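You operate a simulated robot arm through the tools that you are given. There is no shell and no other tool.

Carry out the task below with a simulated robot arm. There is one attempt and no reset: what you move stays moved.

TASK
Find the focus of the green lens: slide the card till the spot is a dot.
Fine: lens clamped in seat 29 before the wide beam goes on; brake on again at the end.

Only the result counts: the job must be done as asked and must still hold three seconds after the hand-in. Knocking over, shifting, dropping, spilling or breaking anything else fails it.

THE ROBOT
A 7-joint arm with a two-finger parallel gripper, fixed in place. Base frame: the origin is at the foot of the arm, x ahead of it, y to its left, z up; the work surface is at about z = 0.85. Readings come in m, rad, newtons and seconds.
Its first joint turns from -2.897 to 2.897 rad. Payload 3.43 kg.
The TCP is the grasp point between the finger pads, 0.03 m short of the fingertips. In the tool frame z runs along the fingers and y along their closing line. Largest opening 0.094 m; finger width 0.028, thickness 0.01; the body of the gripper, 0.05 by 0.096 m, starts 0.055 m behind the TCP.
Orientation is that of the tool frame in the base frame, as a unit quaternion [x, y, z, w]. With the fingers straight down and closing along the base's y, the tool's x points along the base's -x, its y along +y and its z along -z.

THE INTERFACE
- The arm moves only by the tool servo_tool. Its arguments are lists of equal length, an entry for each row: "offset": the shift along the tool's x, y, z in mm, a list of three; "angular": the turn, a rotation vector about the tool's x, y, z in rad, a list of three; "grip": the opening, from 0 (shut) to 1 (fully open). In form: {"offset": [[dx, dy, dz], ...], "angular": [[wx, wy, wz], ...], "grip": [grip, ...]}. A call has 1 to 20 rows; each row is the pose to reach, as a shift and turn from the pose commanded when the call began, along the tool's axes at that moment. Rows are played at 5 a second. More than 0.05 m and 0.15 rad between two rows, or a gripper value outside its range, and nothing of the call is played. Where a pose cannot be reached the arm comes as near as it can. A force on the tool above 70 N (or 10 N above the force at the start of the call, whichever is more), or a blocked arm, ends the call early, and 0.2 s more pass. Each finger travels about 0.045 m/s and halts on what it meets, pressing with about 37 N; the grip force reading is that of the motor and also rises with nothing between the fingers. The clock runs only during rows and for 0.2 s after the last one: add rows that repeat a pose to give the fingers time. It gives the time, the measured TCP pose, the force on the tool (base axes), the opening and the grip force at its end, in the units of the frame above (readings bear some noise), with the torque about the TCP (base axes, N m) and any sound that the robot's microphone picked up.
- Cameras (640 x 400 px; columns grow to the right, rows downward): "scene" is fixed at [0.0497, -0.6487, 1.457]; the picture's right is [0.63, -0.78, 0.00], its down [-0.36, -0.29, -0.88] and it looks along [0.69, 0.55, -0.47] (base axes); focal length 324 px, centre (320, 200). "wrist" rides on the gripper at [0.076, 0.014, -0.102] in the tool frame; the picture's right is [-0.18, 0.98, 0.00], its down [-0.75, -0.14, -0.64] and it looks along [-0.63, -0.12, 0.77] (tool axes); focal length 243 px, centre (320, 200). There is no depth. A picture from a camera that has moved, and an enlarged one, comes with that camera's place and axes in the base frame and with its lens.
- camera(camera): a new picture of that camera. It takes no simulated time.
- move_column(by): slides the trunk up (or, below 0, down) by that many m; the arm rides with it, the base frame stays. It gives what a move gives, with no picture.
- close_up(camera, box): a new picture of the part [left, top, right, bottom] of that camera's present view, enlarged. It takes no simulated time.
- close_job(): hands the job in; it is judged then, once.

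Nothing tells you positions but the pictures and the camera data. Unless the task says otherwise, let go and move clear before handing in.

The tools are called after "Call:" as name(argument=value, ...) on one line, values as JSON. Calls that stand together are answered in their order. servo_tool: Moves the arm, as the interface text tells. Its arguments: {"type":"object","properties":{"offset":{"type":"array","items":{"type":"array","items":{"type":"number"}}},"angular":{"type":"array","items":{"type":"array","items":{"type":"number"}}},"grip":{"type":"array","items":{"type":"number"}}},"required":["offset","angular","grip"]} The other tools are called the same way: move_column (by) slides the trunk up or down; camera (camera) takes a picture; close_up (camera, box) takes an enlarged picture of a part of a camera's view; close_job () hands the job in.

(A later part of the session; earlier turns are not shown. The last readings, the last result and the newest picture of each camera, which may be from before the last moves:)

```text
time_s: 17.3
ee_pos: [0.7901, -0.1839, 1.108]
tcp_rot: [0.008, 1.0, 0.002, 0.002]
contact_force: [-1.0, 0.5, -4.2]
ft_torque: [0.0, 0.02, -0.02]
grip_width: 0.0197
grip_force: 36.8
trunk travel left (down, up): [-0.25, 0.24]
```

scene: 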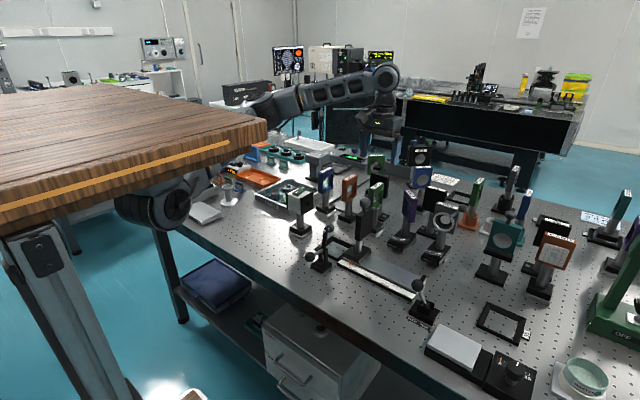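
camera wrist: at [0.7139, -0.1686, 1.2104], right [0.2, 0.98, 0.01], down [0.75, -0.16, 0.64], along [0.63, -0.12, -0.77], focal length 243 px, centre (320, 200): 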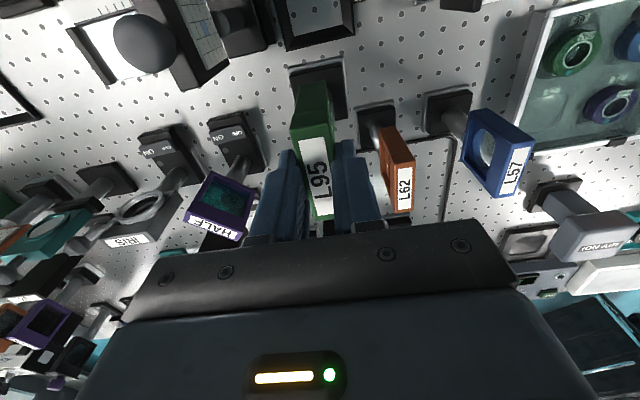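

The arm settled about 7 mm short in y with a slight yaw, so I'll correct by feedback. I'll raise first to clear the clamp pad, then move over the pocket centre (0.713, −0.177).

Call:
servo_tool(offset=[[0, 4, -25], [0, 7, -50], [26, 7, -50], [52, 7, -50], [77, 7, -50], [77, 7, -50], [77, 7, -50]], angular=[[0, 0, -0.008], [0, 0, -0.016], [0, 0, -0.016], [0, 0, -0.016], [0, 0, -0.016], [0, 0, -0.016], [0, 0, -0.016]], grip=[0, 0, 0, 0, 0, 0, 0])

Call:
camera(camera="wrist")

Call:
close_up(camera="scene", box=[290, 120, 450, 280])

```text
time_s: 19.1
ee_pos: [0.7019, -0.1997, 1.159]
tcp_rot: [0.029, 1.0, 0.007, 0.003]
contact_force: [0.4, 0.6, -4.3]
ft_torque: [-0.03, 0.0, 0.01]
grip_width: 0.0197
grip_force: 36.9
trunk travel left (down, up): [-0.25, 0.24]
stopped in row 7: the arm was blocked; the commanded pose is now the measured one
```

```text
taken
camera wrist: at [0.6249, -0.1807, 1.2602], right [0.24, 0.97, 0.01], down [0.74, -0.19, 0.64], along [0.63, -0.15, -0.77], focal length 243 px, centre (320, 200)
```

wrist: 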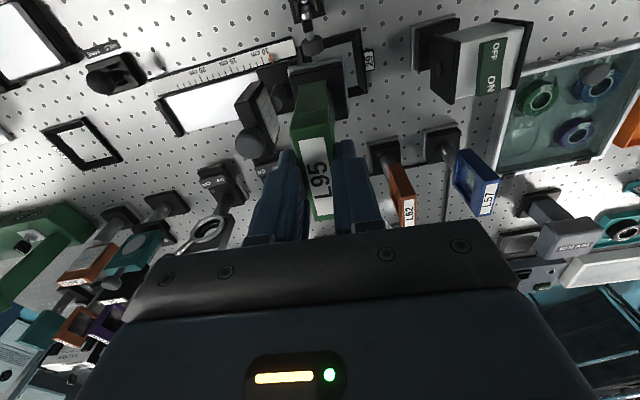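

```text
2.50 times, centred on (370, 200) of scene
camera zoom: at [0.0497, -0.6487, 1.457], right [0.63, -0.78, 0.0], down [-0.36, -0.29, -0.88], along [0.69, 0.55, -0.47], focal length 811 px, centre (195, 200)
```

zoom: 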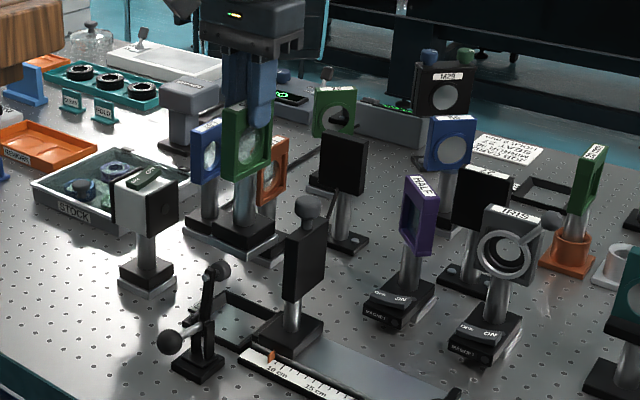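

The arm was blocked again while still short in y; something is pressing on the arm itself rather than the tool. I'll look at the arm posture in the scene before doing anything else.

Call:
camera(camera="scene")

Call:
close_up(camera="scene", box=[100, 0, 420, 240])

Call:
close_up(camera="scene", box=[0, 180, 280, 400])

Call:
close_up(camera="wrist", box=[400, 0, 640, 200])

```text
taken
```

scene: 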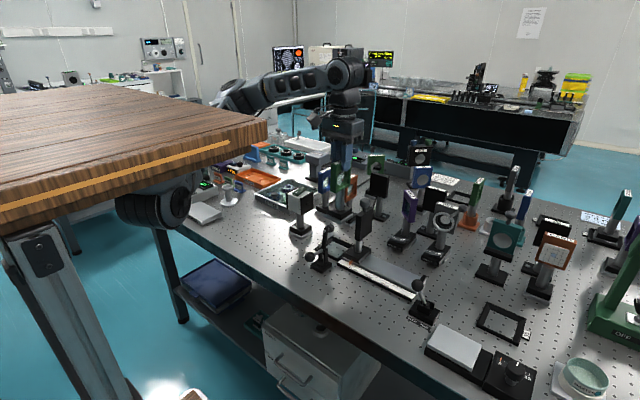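

```text
1.67 times, centred on (260, 120) of scene
camera zoom: at [0.0497, -0.6487, 1.457], right [0.63, -0.78, 0.0], down [-0.36, -0.29, -0.88], along [0.69, 0.55, -0.47], focal length 541 px, centre (420, 333)
```

zoom: 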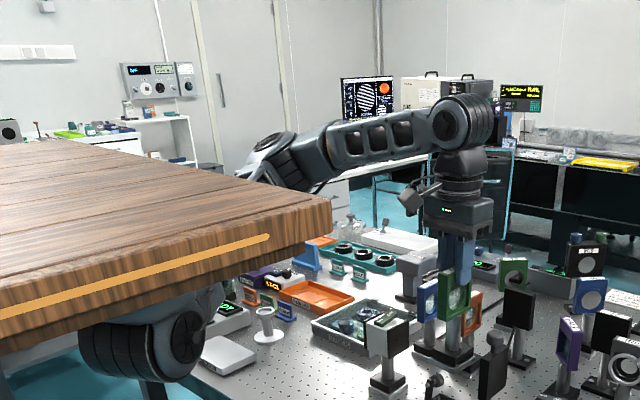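

```text
1.82 times, centred on (140, 290) of scene
camera zoom: at [0.0497, -0.6487, 1.457], right [0.63, -0.78, 0.0], down [-0.36, -0.29, -0.88], along [0.69, 0.55, -0.47], focal length 590 px, centre (647, 36)
```

zoom: 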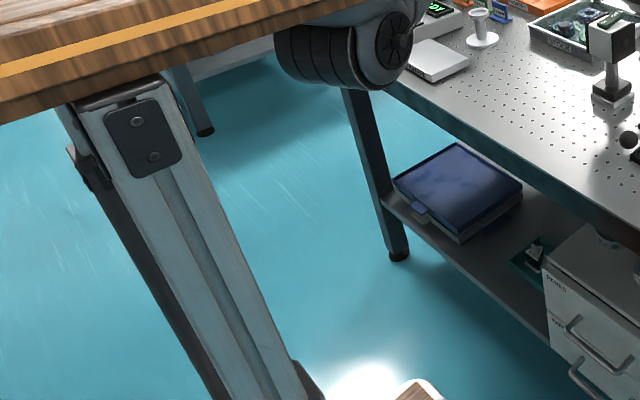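

```text
2.00 times, centred on (520, 100) of wrist
camera zoom: at [0.6249, -0.1807, 1.2602], right [0.24, 0.97, 0.01], down [0.74, -0.19, 0.64], along [0.63, -0.15, -0.77], focal length 485 px, centre (-80, 400)
```

zoom: 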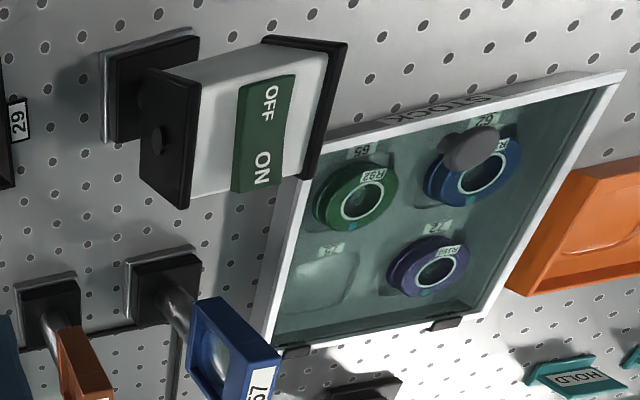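

The elbow passes close to the wooden board by the robot, which may be what's obstructing it. I'll raise the trunk slightly (safe for the held lens) to learn whether that board moves with the arm.

Call:
move_column(by=0.03)

Call:
close_up(camera="scene", box=[100, 0, 420, 240])

```text
time_s: 19.8
ee_pos: [0.7005, -0.1982, 1.188]
tcp_rot: [0.029, 1.0, 0.005, 0.001]
contact_force: [0.7, -0.4, -4.7]
ft_torque: [-0.01, -0.01, 0.03]
grip_width: 0.0197
grip_force: 36.9
trunk travel left (down, up): [-0.28, 0.21]
```

```text
1.67 times, centred on (260, 120) of scene
camera zoom: at [0.0497, -0.6487, 1.457], right [0.63, -0.78, 0.0], down [-0.36, -0.29, -0.88], along [0.69, 0.55, -0.47], focal length 541 px, centre (420, 333)
```

zoom: 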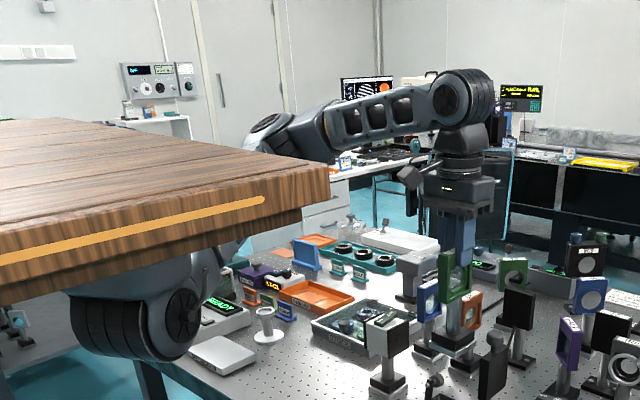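

The board rides with the trunk, so the elbow is hitting the robot's own board when the tool is held high and close. Raising the trunk and lowering the tool relative to it should swing the elbow away from the board.

Call:
move_column(by=0.15)

Call:
camera(camera="scene")

```text
time_s: 21.6
ee_pos: [0.7006, -0.1983, 1.3377]
tcp_rot: [0.027, 1.0, 0.005, 0.001]
contact_force: [0.2, 0.2, -5.5]
ft_torque: [0.01, 0.02, 0.0]
grip_width: 0.0198
grip_force: 37.3
trunk travel left (down, up): [-0.43, 0.06]
```

```text
taken
```

scene: 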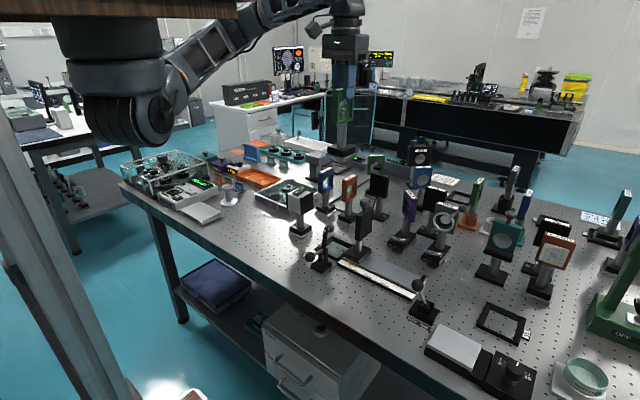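

Now I can see the arm hangs under the board with the elbow up against it. I'll lower the tool relative to the trunk and take out the small yaw error.

Call:
servo_tool(offset=[[0, 0, 40], [0, 0, 80], [0, 0, 120], [0, 0, 160], [0, 0, 178], [0, 0, 178], [0, 0, 178]], angular=[[0, 0, 0], [0, 0, -0.014], [0, 0, -0.028], [0, 0, -0.042], [0, 0, -0.055], [0, 0, -0.055], [0, 0, -0.055]], grip=[0, 0, 0, 0, 0, 0, 0])

Call:
camera(camera="scene")

```text
time_s: 23.2
ee_pos: [0.7029, -0.1947, 1.1612]
tcp_rot: [-0.002, 1.0, 0.004, 0.003]
contact_force: [0.1, 0.3, -5.1]
ft_torque: [-0.03, -0.03, 0.03]
grip_width: 0.02
grip_force: 37.1
trunk travel left (down, up): [-0.43, 0.06]
```

```text
taken
```

scene: 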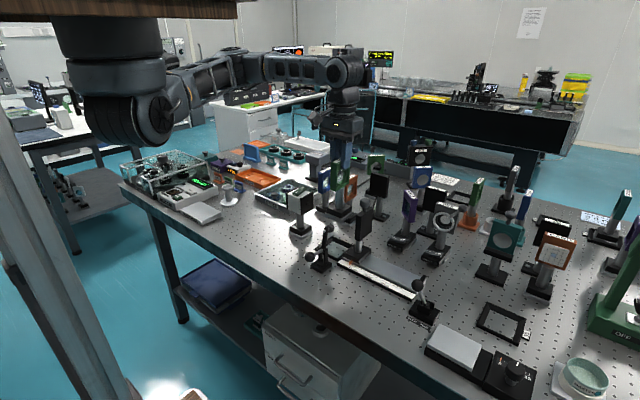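

The elbow is clear now and the yaw is corrected. Moving over the pocket centre.

Call:
servo_tool(offset=[[-5, 9, 0], [-9.6, 18.2, 0], [-9.6, 18.2, 0], [-9.6, 18.2, 0]], angular=[[0, 0, 0], [0, 0, 0], [0, 0, 0], [0, 0, 0]], grip=[0, 0, 0, 0])

Call:
camera(camera="wrist")

Call:
close_up(camera="wrist", box=[240, 0, 400, 100])

Call:
close_up(camera="scene", box=[280, 130, 440, 290])

```text
time_s: 24.2
ee_pos: [0.7081, -0.1872, 1.1605]
tcp_rot: [0.012, 1.0, 0.005, 0.002]
contact_force: [0.0, -0.1, -5.8]
ft_torque: [-0.04, -0.01, -0.03]
grip_width: 0.0198
grip_force: 37.0
trunk travel left (down, up): [-0.43, 0.06]
```

```text
taken
camera wrist: at [0.6318, -0.1715, 1.2631], right [0.21, 0.98, 0.01], down [0.75, -0.16, 0.64], along [0.63, -0.13, -0.77], focal length 243 px, centre (320, 200)
```

wrist: 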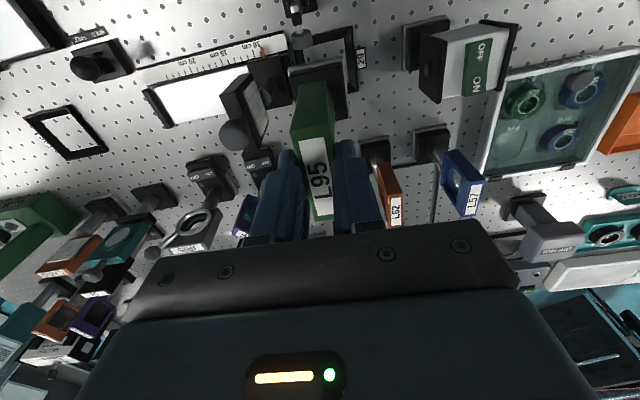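

```text
4.00 times, centred on (320, 50) of wrist
camera zoom: at [0.6318, -0.1715, 1.2631], right [0.21, 0.98, 0.01], down [0.75, -0.16, 0.64], along [0.63, -0.13, -0.77], focal length 970 px, centre (320, 800)
```

zoom: 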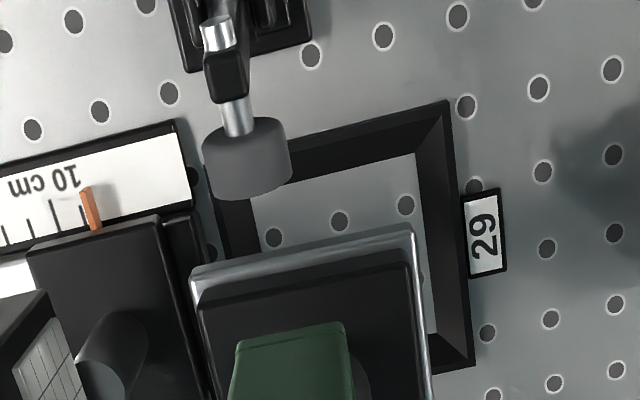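

```text
2.50 times, centred on (360, 210) of scene
camera zoom: at [0.0497, -0.6487, 1.457], right [0.63, -0.78, 0.0], down [-0.36, -0.29, -0.88], along [0.69, 0.55, -0.47], focal length 811 px, centre (220, 175)
```

zoom: 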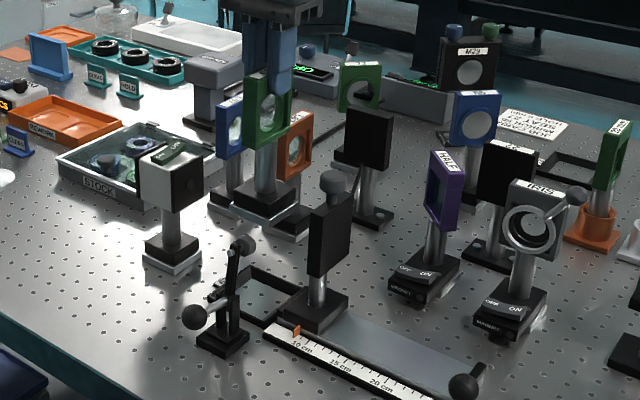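

The arm again fell short in +y even with the elbow down. I'll look closely at the arm links for what they touch.

Call:
close_up(camera="scene", box=[40, 0, 240, 160])

Call:
close_up(camera="scene", box=[180, 20, 400, 180])

Call:
close_up(camera="wrist", box=[440, 60, 640, 400])

```text
2.50 times, centred on (140, 80) of scene
camera zoom: at [0.0497, -0.6487, 1.457], right [0.63, -0.78, 0.0], down [-0.36, -0.29, -0.88], along [0.69, 0.55, -0.47], focal length 811 px, centre (770, 500)
```

zoom: 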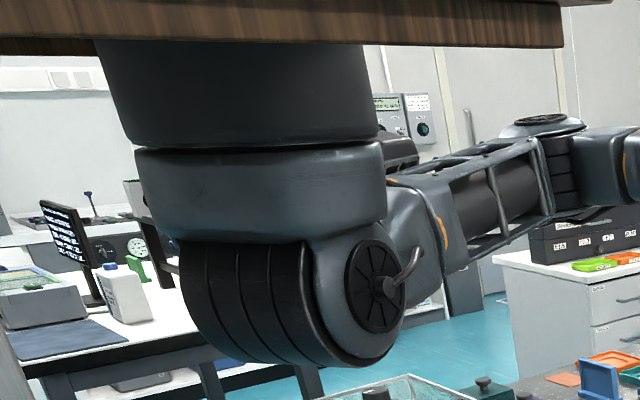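

```text
2.50 times, centred on (290, 100) of scene
camera zoom: at [0.0497, -0.6487, 1.457], right [0.63, -0.78, 0.0], down [-0.36, -0.29, -0.88], along [0.69, 0.55, -0.47], focal length 811 px, centre (395, 450)
```

zoom: 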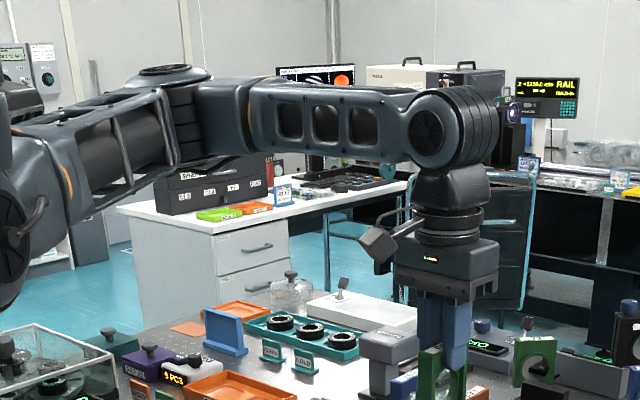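

```text
1.18 times, centred on (540, 230) of wrist
camera zoom: at [0.6318, -0.1715, 1.2631], right [0.21, 0.98, 0.01], down [0.75, -0.16, 0.64], along [0.63, -0.13, -0.77], focal length 285 px, centre (61, 165)
```

zoom: 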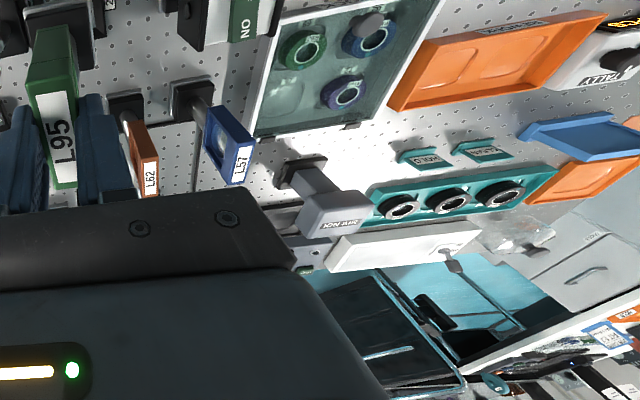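

There's no visible contact, and raising the trunk reduced the error, so the arm likely does better with the tool lower relative to the trunk. I'll shift a bit outward (away from the clamp pad), lower with the base still above the seat walls, and observe.

Call:
servo_tool(offset=[[-15, 0, 0], [-20, 0, 20], [-20, 0, 45], [-20, 0, 60], [-20, 0, 60], [-20, 0, 60]], angular=[[0, 0, 0], [0, 0, 0], [0, 0, 0], [0, 0, 0], [0, 0, 0], [0, 0, 0]], grip=[0, 0, 0, 0, 0, 0])

```text
time_s: 25.6
ee_pos: [0.7311, -0.1809, 1.0998]
tcp_rot: [0.003, 1.0, 0.005, 0.002]
contact_force: [0.4, 1.0, -4.8]
ft_torque: [0.01, 0.02, 0.01]
grip_width: 0.0195
grip_force: 36.6
trunk travel left (down, up): [-0.43, 0.06]
```

At this lower height the error vanishes. I'll raise the trunk a bit more, then lower the tool equally to gain margin before moving over the pocket.

Call:
move_column(by=0.05)

Call:
servo_tool(offset=[[0, 0, 25], [0, 0, 50], [0, 0, 55], [0, 0, 55]], angular=[[0, 0, 0], [0, 0, 0], [0, 0, 0], [0, 0, 0]], grip=[0, 0, 0, 0])

Call:
close_up(camera="wrist", box=[240, 0, 400, 100])

```text
time_s: 26.5
ee_pos: [0.731, -0.1786, 1.1513]
tcp_rot: [0.003, 1.0, 0.003, 0.003]
contact_force: [0.0, -0.1, -5.4]
ft_torque: [0.01, -0.01, -0.01]
grip_width: 0.0197
grip_force: 36.8
trunk travel left (down, up): [-0.48, 0.01]
```

```text
time_s: 27.5
ee_pos: [0.733, -0.1754, 1.0963]
tcp_rot: [-0.002, 1.0, 0.006, 0.002]
contact_force: [0.0, 0.3, -5.9]
ft_torque: [-0.01, 0.01, -0.02]
grip_width: 0.0197
grip_force: 36.4
trunk travel left (down, up): [-0.48, 0.01]
```

```text
4.00 times, centred on (320, 50) of wrist
camera zoom: at [0.6561, -0.1621, 1.1976], right [0.18, 0.98, 0.01], down [0.75, -0.14, 0.64], along [0.64, -0.11, -0.76], focal length 970 px, centre (320, 800)
```

zoom: 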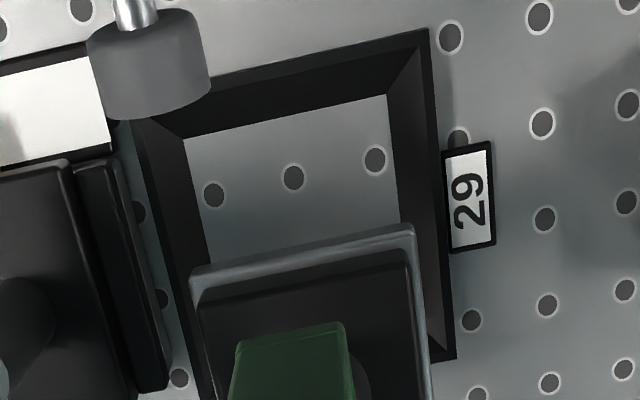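

Relative to the pocket in the same view, the lens base is centred in y and needs about −19.6 mm in x. Moving and re-measuring.

Call:
servo_tool(offset=[[10, 0, 0], [19.6, 0, 0], [19.6, 0, 0], [19.6, 0, 0]], angular=[[0, 0, 0], [0, 0, 0], [0, 0, 0], [0, 0, 0]], grip=[0, 0, 0, 0])

Call:
close_up(camera="wrist", box=[240, 0, 400, 100])

Call:
close_up(camera="scene", box=[290, 170, 418, 290])

```text
time_s: 28.5
ee_pos: [0.7134, -0.1768, 1.0961]
tcp_rot: [-0.001, 1.0, 0.004, 0.002]
contact_force: [-0.7, 0.2, -5.1]
ft_torque: [-0.01, 0.02, 0.0]
grip_width: 0.0196
grip_force: 37.3
trunk travel left (down, up): [-0.48, 0.01]
```

```text
4.00 times, centred on (320, 50) of wrist
camera zoom: at [0.6372, -0.1627, 1.1978], right [0.18, 0.98, 0.01], down [0.75, -0.15, 0.64], along [0.63, -0.11, -0.77], focal length 970 px, centre (320, 800)
```

zoom: 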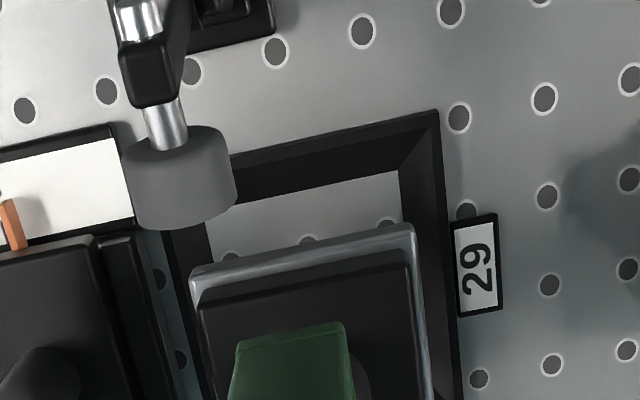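

```text
3.33 times, centred on (354, 230) of scene
camera zoom: at [0.0497, -0.6487, 1.457], right [0.63, -0.78, 0.0], down [-0.36, -0.29, -0.88], along [0.69, 0.55, -0.47], focal length 1082 px, centre (207, 100)
```

zoom: 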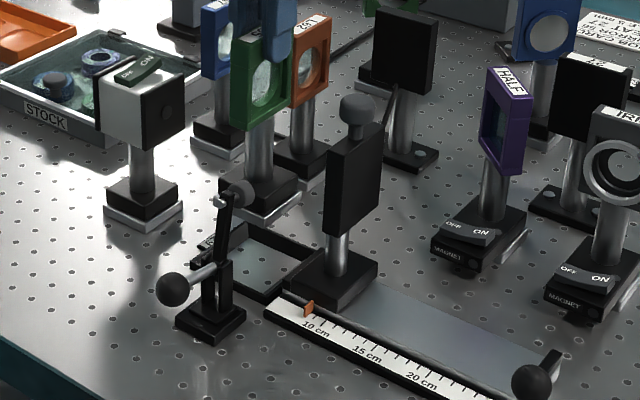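

The lens base is now centred over the pocket within about 1 mm. Descending part-way, then checking for drift.

Call:
servo_tool(offset=[[0, 0, 15], [0, 0, 30], [0, 0, 42], [0, 0, 42], [0, 0, 42]], angular=[[0, 0, 0], [0, 0, 0], [0, 0, 0], [0, 0, 0], [0, 0, 0]], grip=[0, 0, 0, 0, 0])

Call:
close_up(camera="wrist", box=[240, 0, 400, 100])

Call:
close_up(camera="scene", box=[290, 170, 418, 290])

```text
time_s: 29.7
ee_pos: [0.7141, -0.1751, 1.0537]
tcp_rot: [-0.002, 1.0, 0.005, 0.003]
contact_force: [-0.5, 0.3, -4.7]
ft_torque: [-0.02, 0.01, -0.02]
grip_width: 0.0194
grip_force: 37.2
trunk travel left (down, up): [-0.48, 0.01]
```

```text
4.00 times, centred on (320, 50) of wrist
camera zoom: at [0.6368, -0.1618, 1.1558], right [0.18, 0.98, 0.01], down [0.75, -0.14, 0.64], along [0.64, -0.11, -0.76], focal length 970 px, centre (320, 800)
```

zoom: 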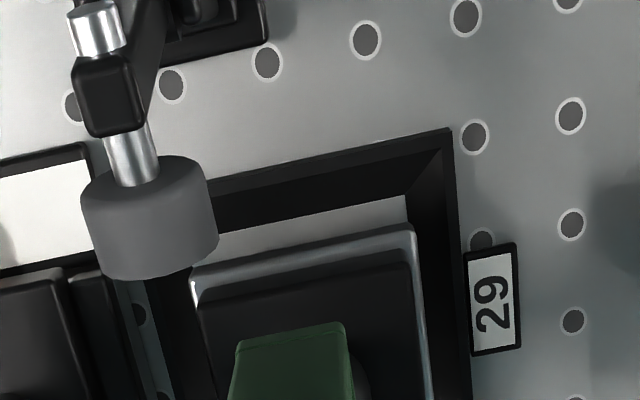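

```text
3.33 times, centred on (354, 230) of scene
camera zoom: at [0.0497, -0.6487, 1.457], right [0.63, -0.78, 0.0], down [-0.36, -0.29, -0.88], along [0.69, 0.55, -0.47], focal length 1082 px, centre (207, 100)
```

zoom: 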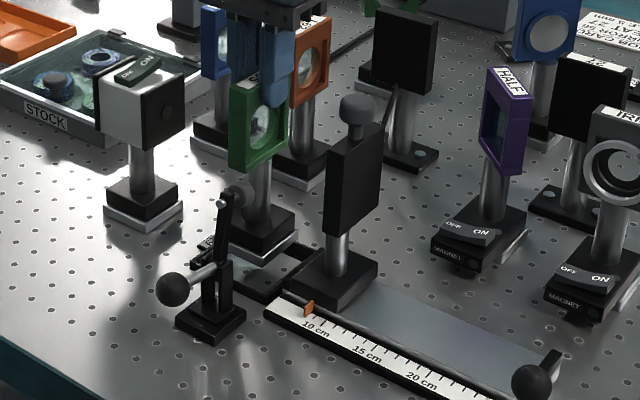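

The base is about 1.5 mm too far toward +y. I'll shift −2 mm in y while lowering into the funnel.

Call:
servo_tool(offset=[[0, -2, 3], [0, -2, 8], [0, -2, 13], [0, -2, 18], [0, -2, 18]], angular=[[0, 0, 0], [0, 0, 0], [0, 0, 0], [0, 0, 0], [0, 0, 0]], grip=[0, 0, 0, 0, 0])

Call:
close_up(camera="wrist", box=[240, 0, 400, 100])

Call:
close_up(camera="scene", box=[310, 210, 390, 270])

```text
time_s: 30.9
ee_pos: [0.7128, -0.1769, 1.0352]
tcp_rot: [-0.001, 1.0, 0.004, 0.002]
contact_force: [-0.1, -0.4, -4.6]
ft_torque: [0.02, -0.02, 0.01]
grip_width: 0.0196
grip_force: 36.8
trunk travel left (down, up): [-0.48, 0.01]
```

```text
4.00 times, centred on (320, 50) of wrist
camera zoom: at [0.6377, -0.1639, 1.1376], right [0.18, 0.98, 0.01], down [0.75, -0.14, 0.64], along [0.63, -0.11, -0.76], focal length 970 px, centre (320, 800)
```

zoom: 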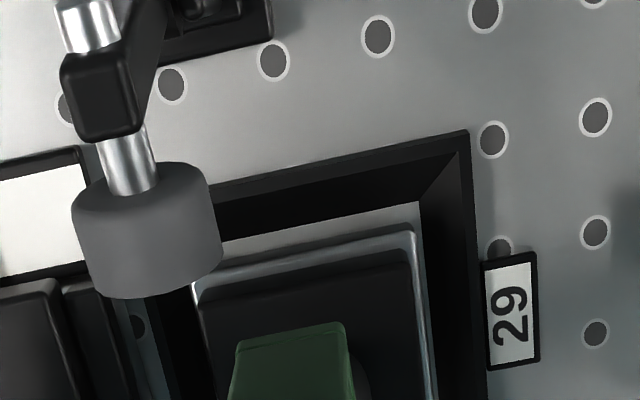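

```text
6.67 times, centred on (350, 240) of scene
camera zoom: at [0.0497, -0.6487, 1.457], right [0.63, -0.78, 0.0], down [-0.36, -0.29, -0.88], along [0.69, 0.55, -0.47], focal length 2163 px, centre (120, -67)
```

zoom: 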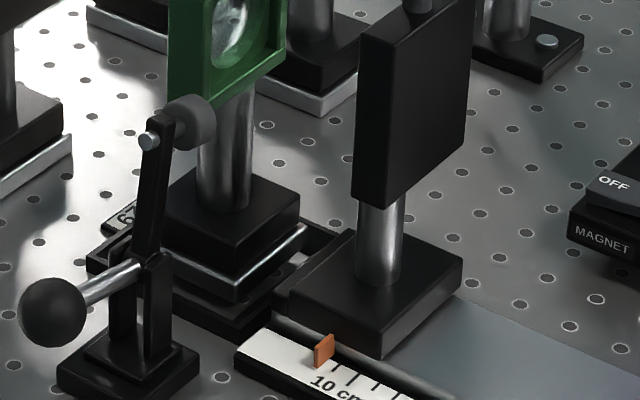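

Nearly in: a small trim of −1.5 mm in x and +0.7 mm in y, then lower the last few millimetres watching the force.

Call:
servo_tool(offset=[[1.5, 0.7, 0], [1.5, 0.7, 2], [1.5, 0.7, 4], [1.5, 0.7, 5], [1.5, 0.7, 5]], angular=[[0, 0, 0], [0, 0, 0], [0, 0, 0], [0, 0, 0], [0, 0, 0]], grip=[0, 0, 0, 0, 0])

Call:
close_up(camera="wrist", box=[240, 0, 400, 100])

Call:
close_up(camera="scene", box=[310, 210, 390, 270])

```text
time_s: 32.1
ee_pos: [0.713, -0.1767, 1.0305]
tcp_rot: [-0.001, 1.0, 0.004, 0.002]
contact_force: [0.0, 0.7, -5.1]
ft_torque: [0.02, 0.0, -0.06]
grip_width: 0.0199
grip_force: 37.4
trunk travel left (down, up): [-0.48, 0.01]
```

```text
4.00 times, centred on (320, 50) of wrist
camera zoom: at [0.6362, -0.1625, 1.1324], right [0.18, 0.98, 0.01], down [0.75, -0.14, 0.64], along [0.63, -0.11, -0.76], focal length 970 px, centre (320, 800)
```

zoom: 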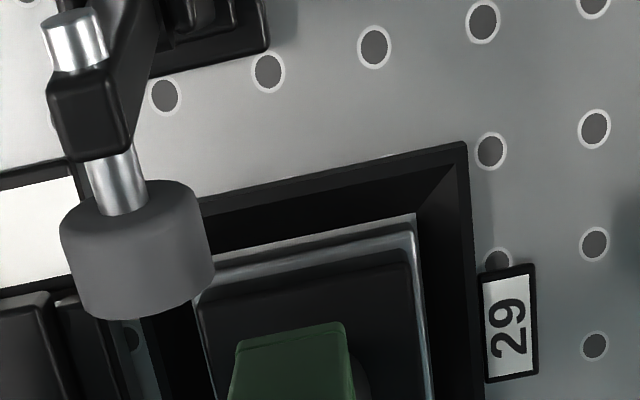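

```text
6.67 times, centred on (350, 240) of scene
camera zoom: at [0.0497, -0.6487, 1.457], right [0.63, -0.78, 0.0], down [-0.36, -0.29, -0.88], along [0.69, 0.55, -0.47], focal length 2163 px, centre (120, -67)
```

zoom: 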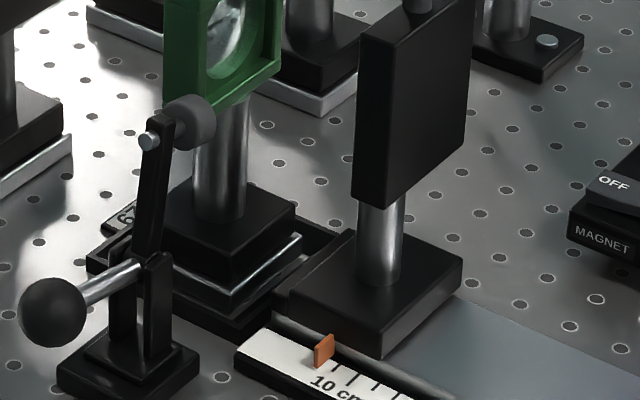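

Still carrying the full weight; continuing down in small steps until it rests.

Call:
servo_tool(offset=[[0, 0, 1], [0, 0, 2], [0, 0, 3], [0, 0, 3]], angular=[[0, 0, 0], [0, 0, 0], [0, 0, 0], [0, 0, 0]], grip=[0, 0, 0, 0])

Call:
close_up(camera="wrist", box=[240, 0, 400, 100])

Call:
close_up(camera="scene", box=[320, 225, 368, 261])

```text
time_s: 33.1
ee_pos: [0.7116, -0.1768, 1.0297]
tcp_rot: [-0.001, 1.0, 0.004, 0.003]
contact_force: [-1.4, 6.4, 29.7]
ft_torque: [0.07, 0.38, -0.08]
grip_width: 0.0198
grip_force: 37.0
trunk travel left (down, up): [-0.48, 0.01]
```

```text
4.00 times, centred on (320, 50) of wrist
camera zoom: at [0.6358, -0.1622, 1.1312], right [0.18, 0.98, 0.01], down [0.75, -0.14, 0.65], along [0.64, -0.11, -0.76], focal length 970 px, centre (320, 800)
```

zoom: 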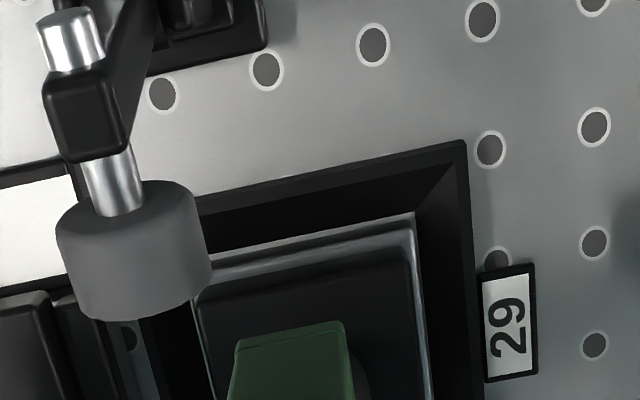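

```text
11.11 times, centred on (344, 243) of scene
camera zoom: at [0.0497, -0.6487, 1.457], right [0.63, -0.78, 0.0], down [-0.36, -0.29, -0.88], along [0.69, 0.55, -0.47], focal length 3606 px, centre (53, -278)
```

zoom: 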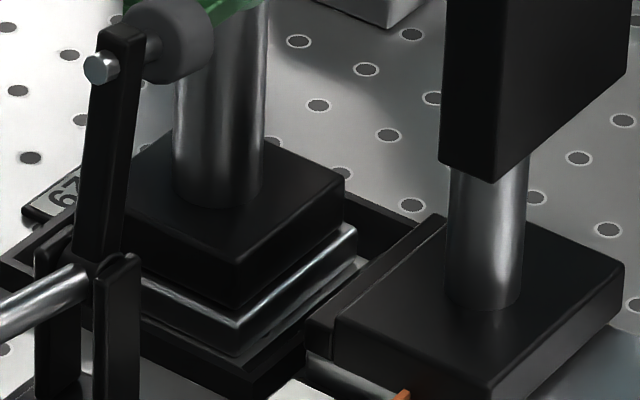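

The base has bottomed out at the same height it had on the table (Fz ≈ 30 N), so it is in the pocket. I'll relieve the pressing force, then open the fingers gently.

Call:
servo_tool(offset=[[0, 0.5, -1.5], [0, 0.7, -2], [0, 0.7, -2], [0, 0.7, -2]], angular=[[0, 0, 0], [0, 0, 0], [0, 0, 0], [0, 0, 0]], grip=[0, 0, 0, 0])

```text
time_s: 34.1
ee_pos: [0.7114, -0.1747, 1.0287]
tcp_rot: [-0.002, 1.0, 0.005, 0.002]
contact_force: [4.3, -1.7, 0.9]
ft_torque: [-0.3, -0.86, 0.12]
grip_width: 0.0196
grip_force: 37.3
trunk travel left (down, up): [-0.48, 0.01]
```

Call:
servo_tool(offset=[[-1, 0, 0], [-1.2, 0, 0], [-1.2, 0, 0]], angular=[[0, 0, 0], [0, 0, 0], [0, 0, 0]], grip=[0, 0, 0])

```text
time_s: 34.9
ee_pos: [0.7124, -0.1754, 1.0286]
tcp_rot: [-0.001, 1.0, 0.005, 0.001]
contact_force: [0.1, -0.5, -4.8]
ft_torque: [-0.02, 0.03, -0.01]
grip_width: 0.0195
grip_force: 37.1
trunk travel left (down, up): [-0.48, 0.01]
```

Now hanging freely again and centred. Lowering in 1 mm steps to the floor.

Call:
servo_tool(offset=[[0, 0, 0.7], [0, 0, 1.5], [0, 0, 1.5]], angular=[[0, 0, 0], [0, 0, 0], [0, 0, 0]], grip=[0, 0, 0])

```text
time_s: 35.7
ee_pos: [0.7147, -0.1747, 1.0296]
tcp_rot: [-0.002, 1.0, 0.004, 0.003]
contact_force: [-3.1, 2.1, 11.1]
ft_torque: [-0.04, 0.24, -0.05]
grip_width: 0.0196
grip_force: 37.0
trunk travel left (down, up): [-0.48, 0.01]
```

Call:
close_up(camera="wrist", box=[275, 30, 371, 90])

Call:
close_up(camera="scene", box=[320, 225, 368, 261])

```text
6.67 times, centred on (323, 60) of wrist
camera zoom: at [0.6366, -0.1615, 1.1313], right [0.18, 0.98, 0.01], down [0.75, -0.14, 0.64], along [0.64, -0.11, -0.76], focal length 1618 px, centre (300, 1133)
```

zoom: 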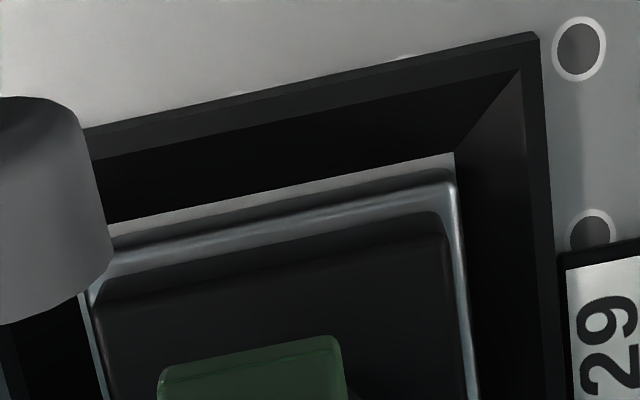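

```text
11.11 times, centred on (344, 243) of scene
camera zoom: at [0.0497, -0.6487, 1.457], right [0.63, -0.78, 0.0], down [-0.36, -0.29, -0.88], along [0.69, 0.55, -0.47], focal length 3606 px, centre (53, -278)
```

zoom: 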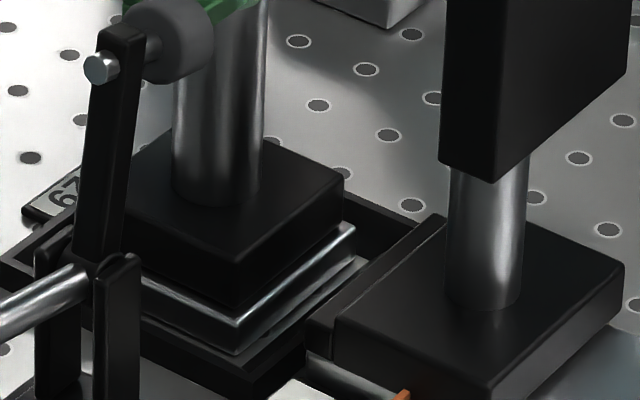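

The base is centred in the pocket with about 1.5 mm clearance around and rests on the floor. Releasing.

Call:
servo_tool(offset=[[0, 0, -0.7], [0, 0, -0.7], [0, 0, -0.7], [0, 0, -0.7], [0, 0, -0.7]], angular=[[0, 0, 0], [0, 0, 0], [0, 0, 0], [0, 0, 0], [0, 0, 0]], grip=[0, 0.3, 0.5, 0.5, 0.5])

Call:
close_up(camera="wrist", box=[240, 0, 400, 100])

Call:
close_up(camera="scene", box=[310, 160, 390, 270])

```text
time_s: 36.9
ee_pos: [0.7133, -0.175, 1.0289]
tcp_rot: [-0.002, 1.0, 0.005, 0.002]
contact_force: [-0.2, -0.6, -0.2]
ft_torque: [-0.03, 0.02, 0.05]
grip_width: 0.047
grip_force: 0.1
trunk travel left (down, up): [-0.48, 0.01]
```

```text
4.00 times, centred on (320, 50) of wrist
camera zoom: at [0.6369, -0.1619, 1.1308], right [0.18, 0.98, 0.01], down [0.75, -0.14, 0.64], along [0.64, -0.11, -0.76], focal length 970 px, centre (320, 800)
```

zoom: 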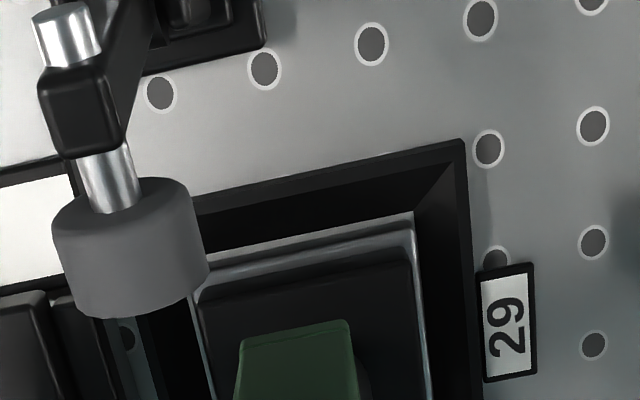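

```text
3.64 times, centred on (350, 215) of scene
camera zoom: at [0.0497, -0.6487, 1.457], right [0.63, -0.78, 0.0], down [-0.36, -0.29, -0.88], along [0.69, 0.55, -0.47], focal length 1180 px, centre (211, 146)
```

zoom: 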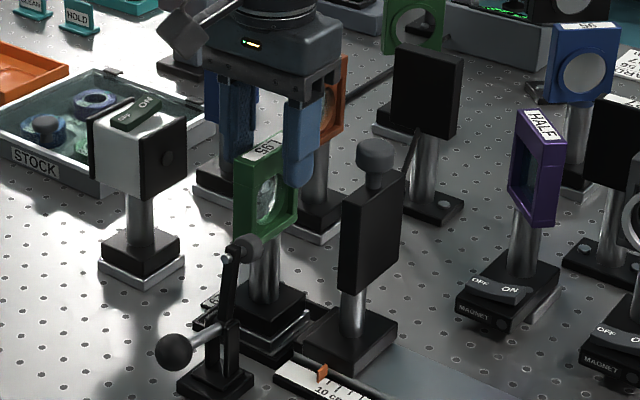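

The lens stands in seat 29, released. Rising clear, then going to the clamp's ball handle.

Call:
servo_tool(offset=[[0, 0, -15], [0, 0, -45], [0, 0, -75], [0, 0, -75]], angular=[[0, 0, 0], [0, 0, 0], [0, 0, 0], [0, 0, 0]], grip=[0.5, 0.5, 0.6, 0.6])

Call:
servo_tool(offset=[[25, -3, 0], [50, -7, 0], [75, -10, 0], [100, -15, 0], [120, -18, 0], [120, -18, 0], [120, -18, 0]], angular=[[0, 0, 0], [0, 0, 0], [0, 0, 0], [0, 0, 0], [0, 0, 0], [0, 0, 0], [0, 0, 0]], grip=[0.6, 0.6, 0.6, 0.6, 0.6, 0.6, 0.6])

Call:
camera(camera="wrist")

Call:
camera(camera="scene")

```text
time_s: 37.9
ee_pos: [0.7122, -0.1785, 1.106]
tcp_rot: [-0.001, 1.0, 0.005, 0.001]
contact_force: [-0.6, 0.1, 0.0]
ft_torque: [-0.01, 0.0, -0.04]
grip_width: 0.0565
grip_force: 0.1
trunk travel left (down, up): [-0.48, 0.01]
```

```text
time_s: 39.5
ee_pos: [0.5927, -0.1947, 1.102]
tcp_rot: [-0.001, 1.0, 0.005, 0.003]
contact_force: [0.0, 0.1, 0.0]
ft_torque: [-0.06, 0.01, 0.0]
grip_width: 0.0568
grip_force: 0.0
trunk travel left (down, up): [-0.48, 0.01]
```

```text
taken
camera wrist: at [0.5171, -0.1817, 1.2045], right [0.18, 0.98, 0.01], down [0.75, -0.14, 0.64], along [0.64, -0.11, -0.76], focal length 243 px, centre (320, 200)
```

wrist: 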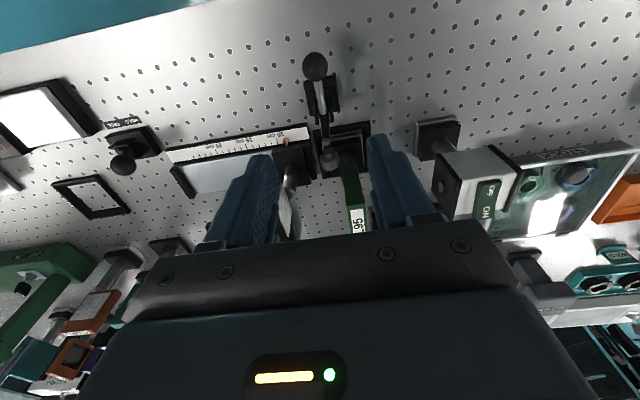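

```text
taken
```

scene: 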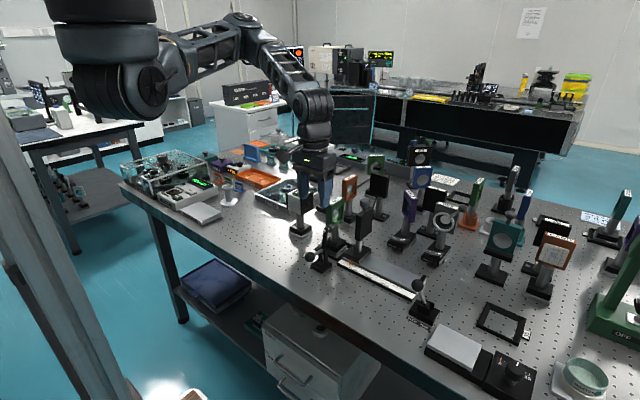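

The arm tracks well now. I'll enlarge the clamp to fix the ball, pivot and pad positions.

Call:
close_up(camera="wrist", box=[260, 40, 388, 120])

Call:
close_up(camera="wrist", box=[260, 110, 388, 190])

Call:
close_up(camera="scene", box=[295, 215, 359, 275])

```text
5.00 times, centred on (324, 80) of wrist
camera zoom: at [0.5171, -0.1817, 1.2045], right [0.18, 0.98, 0.01], down [0.75, -0.14, 0.64], along [0.64, -0.11, -0.76], focal length 1213 px, centre (300, 800)
```

zoom: 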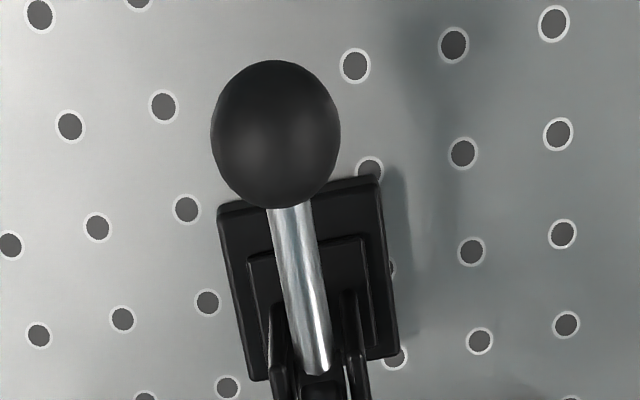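

```text
5.00 times, centred on (324, 150) of wrist
camera zoom: at [0.5171, -0.1817, 1.2045], right [0.18, 0.98, 0.01], down [0.75, -0.14, 0.64], along [0.64, -0.11, -0.76], focal length 1213 px, centre (300, 450)
```

zoom: 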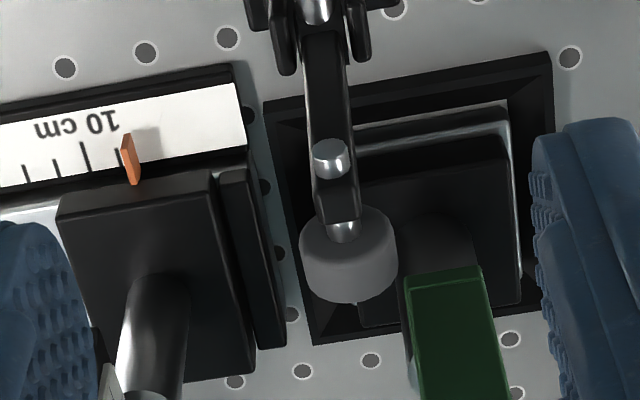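

```text
6.67 times, centred on (327, 245) of scene
camera zoom: at [0.0497, -0.6487, 1.457], right [0.63, -0.78, 0.0], down [-0.36, -0.29, -0.88], along [0.69, 0.55, -0.47], focal length 2163 px, centre (273, -100)
```

zoom: 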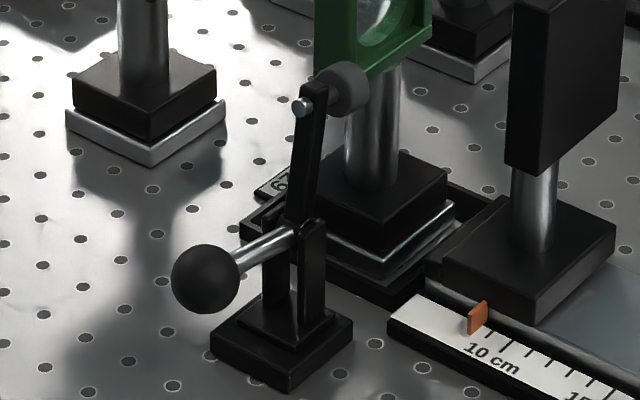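

Ball at ≈ (0.5745, −0.195, 0.9145), pivot ≈ (0.638, 0.904). Descending with open fingers around the ball.

Call:
servo_tool(offset=[[9, 0, 40], [18, 0, 85], [18, 0, 125], [18, 0, 155], [18, 0, 178], [18, 0, 178], [18, 0, 178]], angular=[[0, 0, 0], [0, 0, 0], [0, 0, 0], [0, 0, 0], [0, 0, 0], [0, 0, 0], [0, 0, 0]], grip=[0.6, 0.6, 0.6, 0.6, 0.6, 0.6, 0.6])

Call:
camera(camera="wrist")

Call:
close_up(camera="scene", box=[270, 170, 398, 280])

```text
time_s: 41.1
ee_pos: [0.5759, -0.1928, 0.9251]
tcp_rot: [-0.001, 1.0, 0.005, 0.003]
contact_force: [0.1, 0.4, -0.1]
ft_torque: [0.02, -0.02, -0.03]
grip_width: 0.0563
grip_force: 0.0
trunk travel left (down, up): [-0.48, 0.01]
```

```text
taken
camera wrist: at [0.4995, -0.1795, 1.0273], right [0.18, 0.98, 0.01], down [0.75, -0.14, 0.64], along [0.64, -0.11, -0.76], focal length 243 px, centre (320, 200)
```

wrist: 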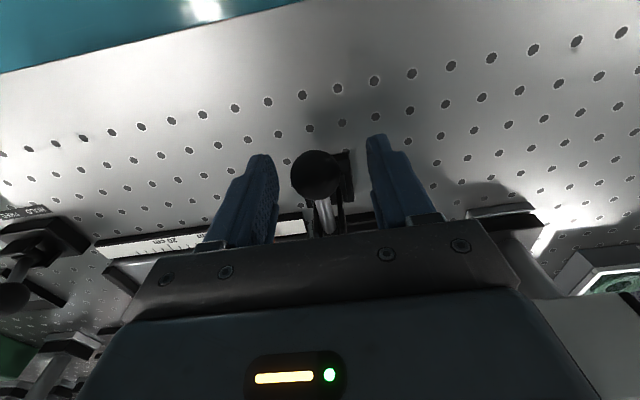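

```text
3.64 times, centred on (334, 225) of scene
camera zoom: at [0.0497, -0.6487, 1.457], right [0.63, -0.78, 0.0], down [-0.36, -0.29, -0.88], along [0.69, 0.55, -0.47], focal length 1180 px, centre (269, 109)
```

zoom: 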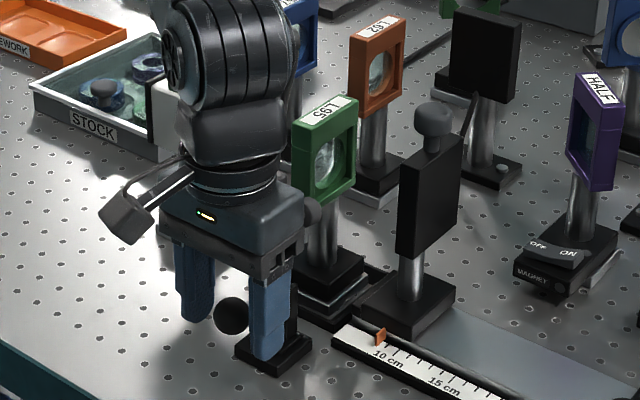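

The ball is between the fingers. Closing on it.

Call:
servo_tool(offset=[[0, -2, 1], [0, -2, 2], [0, -2, 2], [0, -2, 2], [0, -2, 2]], angular=[[0, 0, 0], [0, 0, 0], [0, 0, 0], [0, 0, 0], [0, 0, 0]], grip=[0.5, 0.2, 0.1, 0.1, 0.1])

```text
time_s: 42.3
ee_pos: [0.5769, -0.1959, 0.9233]
tcp_rot: [-0.001, 1.0, 0.005, 0.004]
contact_force: [-0.6, -7.9, 0.8]
ft_torque: [-0.09, -0.03, -0.02]
grip_width: 0.0272
grip_force: 45.2
trunk travel left (down, up): [-0.48, 0.01]
```

Gripped (27 mm). Swinging the handle up along its arc, first 30° to check the forces.

Call:
servo_tool(offset=[[-1.9, -1, -8.2], [-4.9, -1, -16.1], [-8.8, -1, -23.5], [-13.7, -1, -30.4], [-13.7, -1, -30.4]], angular=[[0, 0, 0], [0, 0, 0], [0, 0, 0], [0, 0, 0], [0, 0, 0]], grip=[0.1, 0.1, 0.1, 0.1, 0.1])

Call:
close_up(camera="scene", box=[270, 170, 398, 280])

```text
time_s: 43.5
ee_pos: [0.588, -0.1954, 0.9536]
tcp_rot: [-0.002, 1.0, 0.006, 0.001]
contact_force: [-17.2, 6.8, -11.9]
ft_torque: [0.11, 1.29, 0.0]
grip_width: 0.0274
grip_force: 44.7
trunk travel left (down, up): [-0.48, 0.01]
```

```text
3.64 times, centred on (334, 225) of scene
camera zoom: at [0.0497, -0.6487, 1.457], right [0.63, -0.78, 0.0], down [-0.36, -0.29, -0.88], along [0.69, 0.55, -0.47], focal length 1180 px, centre (269, 109)
```

zoom: 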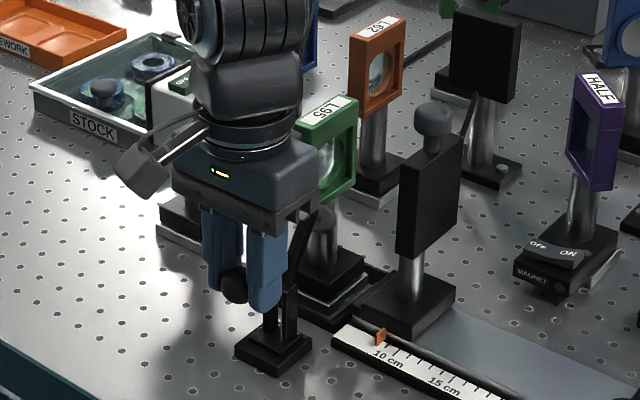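

Forces are mostly tangential (≈20 N hinge resistance), so the arc is right. Continuing the swing toward closed.

Call:
servo_tool(offset=[[-6, 0, -6.2], [-12.3, 0, -11.5], [-19.5, 0, -16], [-27.1, 0, -19.4], [-27.1, 0, -19.4]], angular=[[0, 0, 0], [0, 0, 0], [0, 0, 0], [0, 0, 0], [0, 0, 0]], grip=[0.1, 0.1, 0.1, 0.1, 0.1])

Call:
close_up(camera="scene", box=[270, 170, 398, 280])

Call:
camera(camera="wrist")

```text
time_s: 44.7
ee_pos: [0.6191, -0.1988, 0.9729]
tcp_rot: [-0.001, 1.0, 0.001, 0.003]
contact_force: [-0.8, -0.8, 0.2]
ft_torque: [0.1, -0.04, 0.0]
grip_width: 0.0096
grip_force: 0.1
trunk travel left (down, up): [-0.48, 0.01]
```

```text
3.64 times, centred on (334, 225) of scene
camera zoom: at [0.0497, -0.6487, 1.457], right [0.63, -0.78, 0.0], down [-0.36, -0.29, -0.88], along [0.69, 0.55, -0.47], focal length 1180 px, centre (269, 109)
```

zoom: 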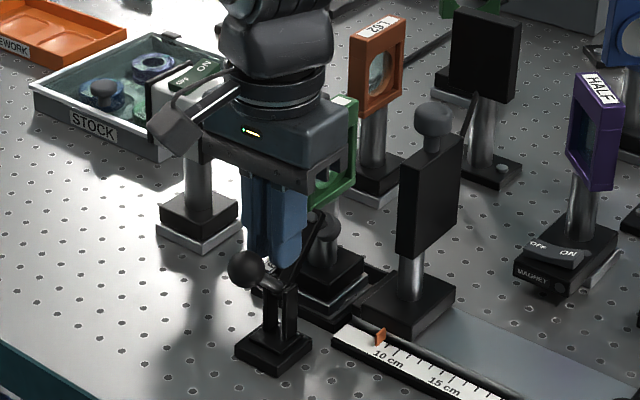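

```text
taken
camera wrist: at [0.5426, -0.184, 1.0751], right [0.18, 0.98, 0.0], down [0.75, -0.14, 0.65], along [0.64, -0.11, -0.76], focal length 243 px, centre (320, 200)
```

wrist: 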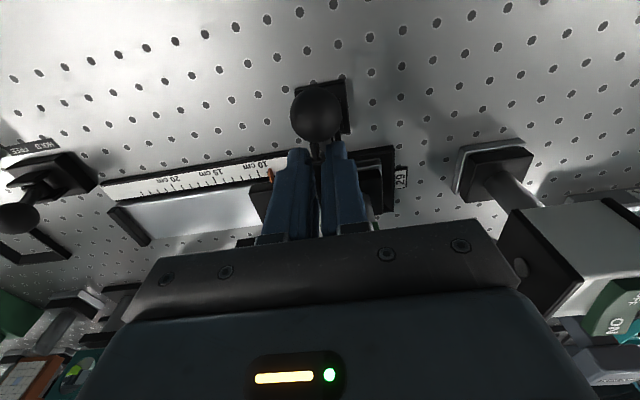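

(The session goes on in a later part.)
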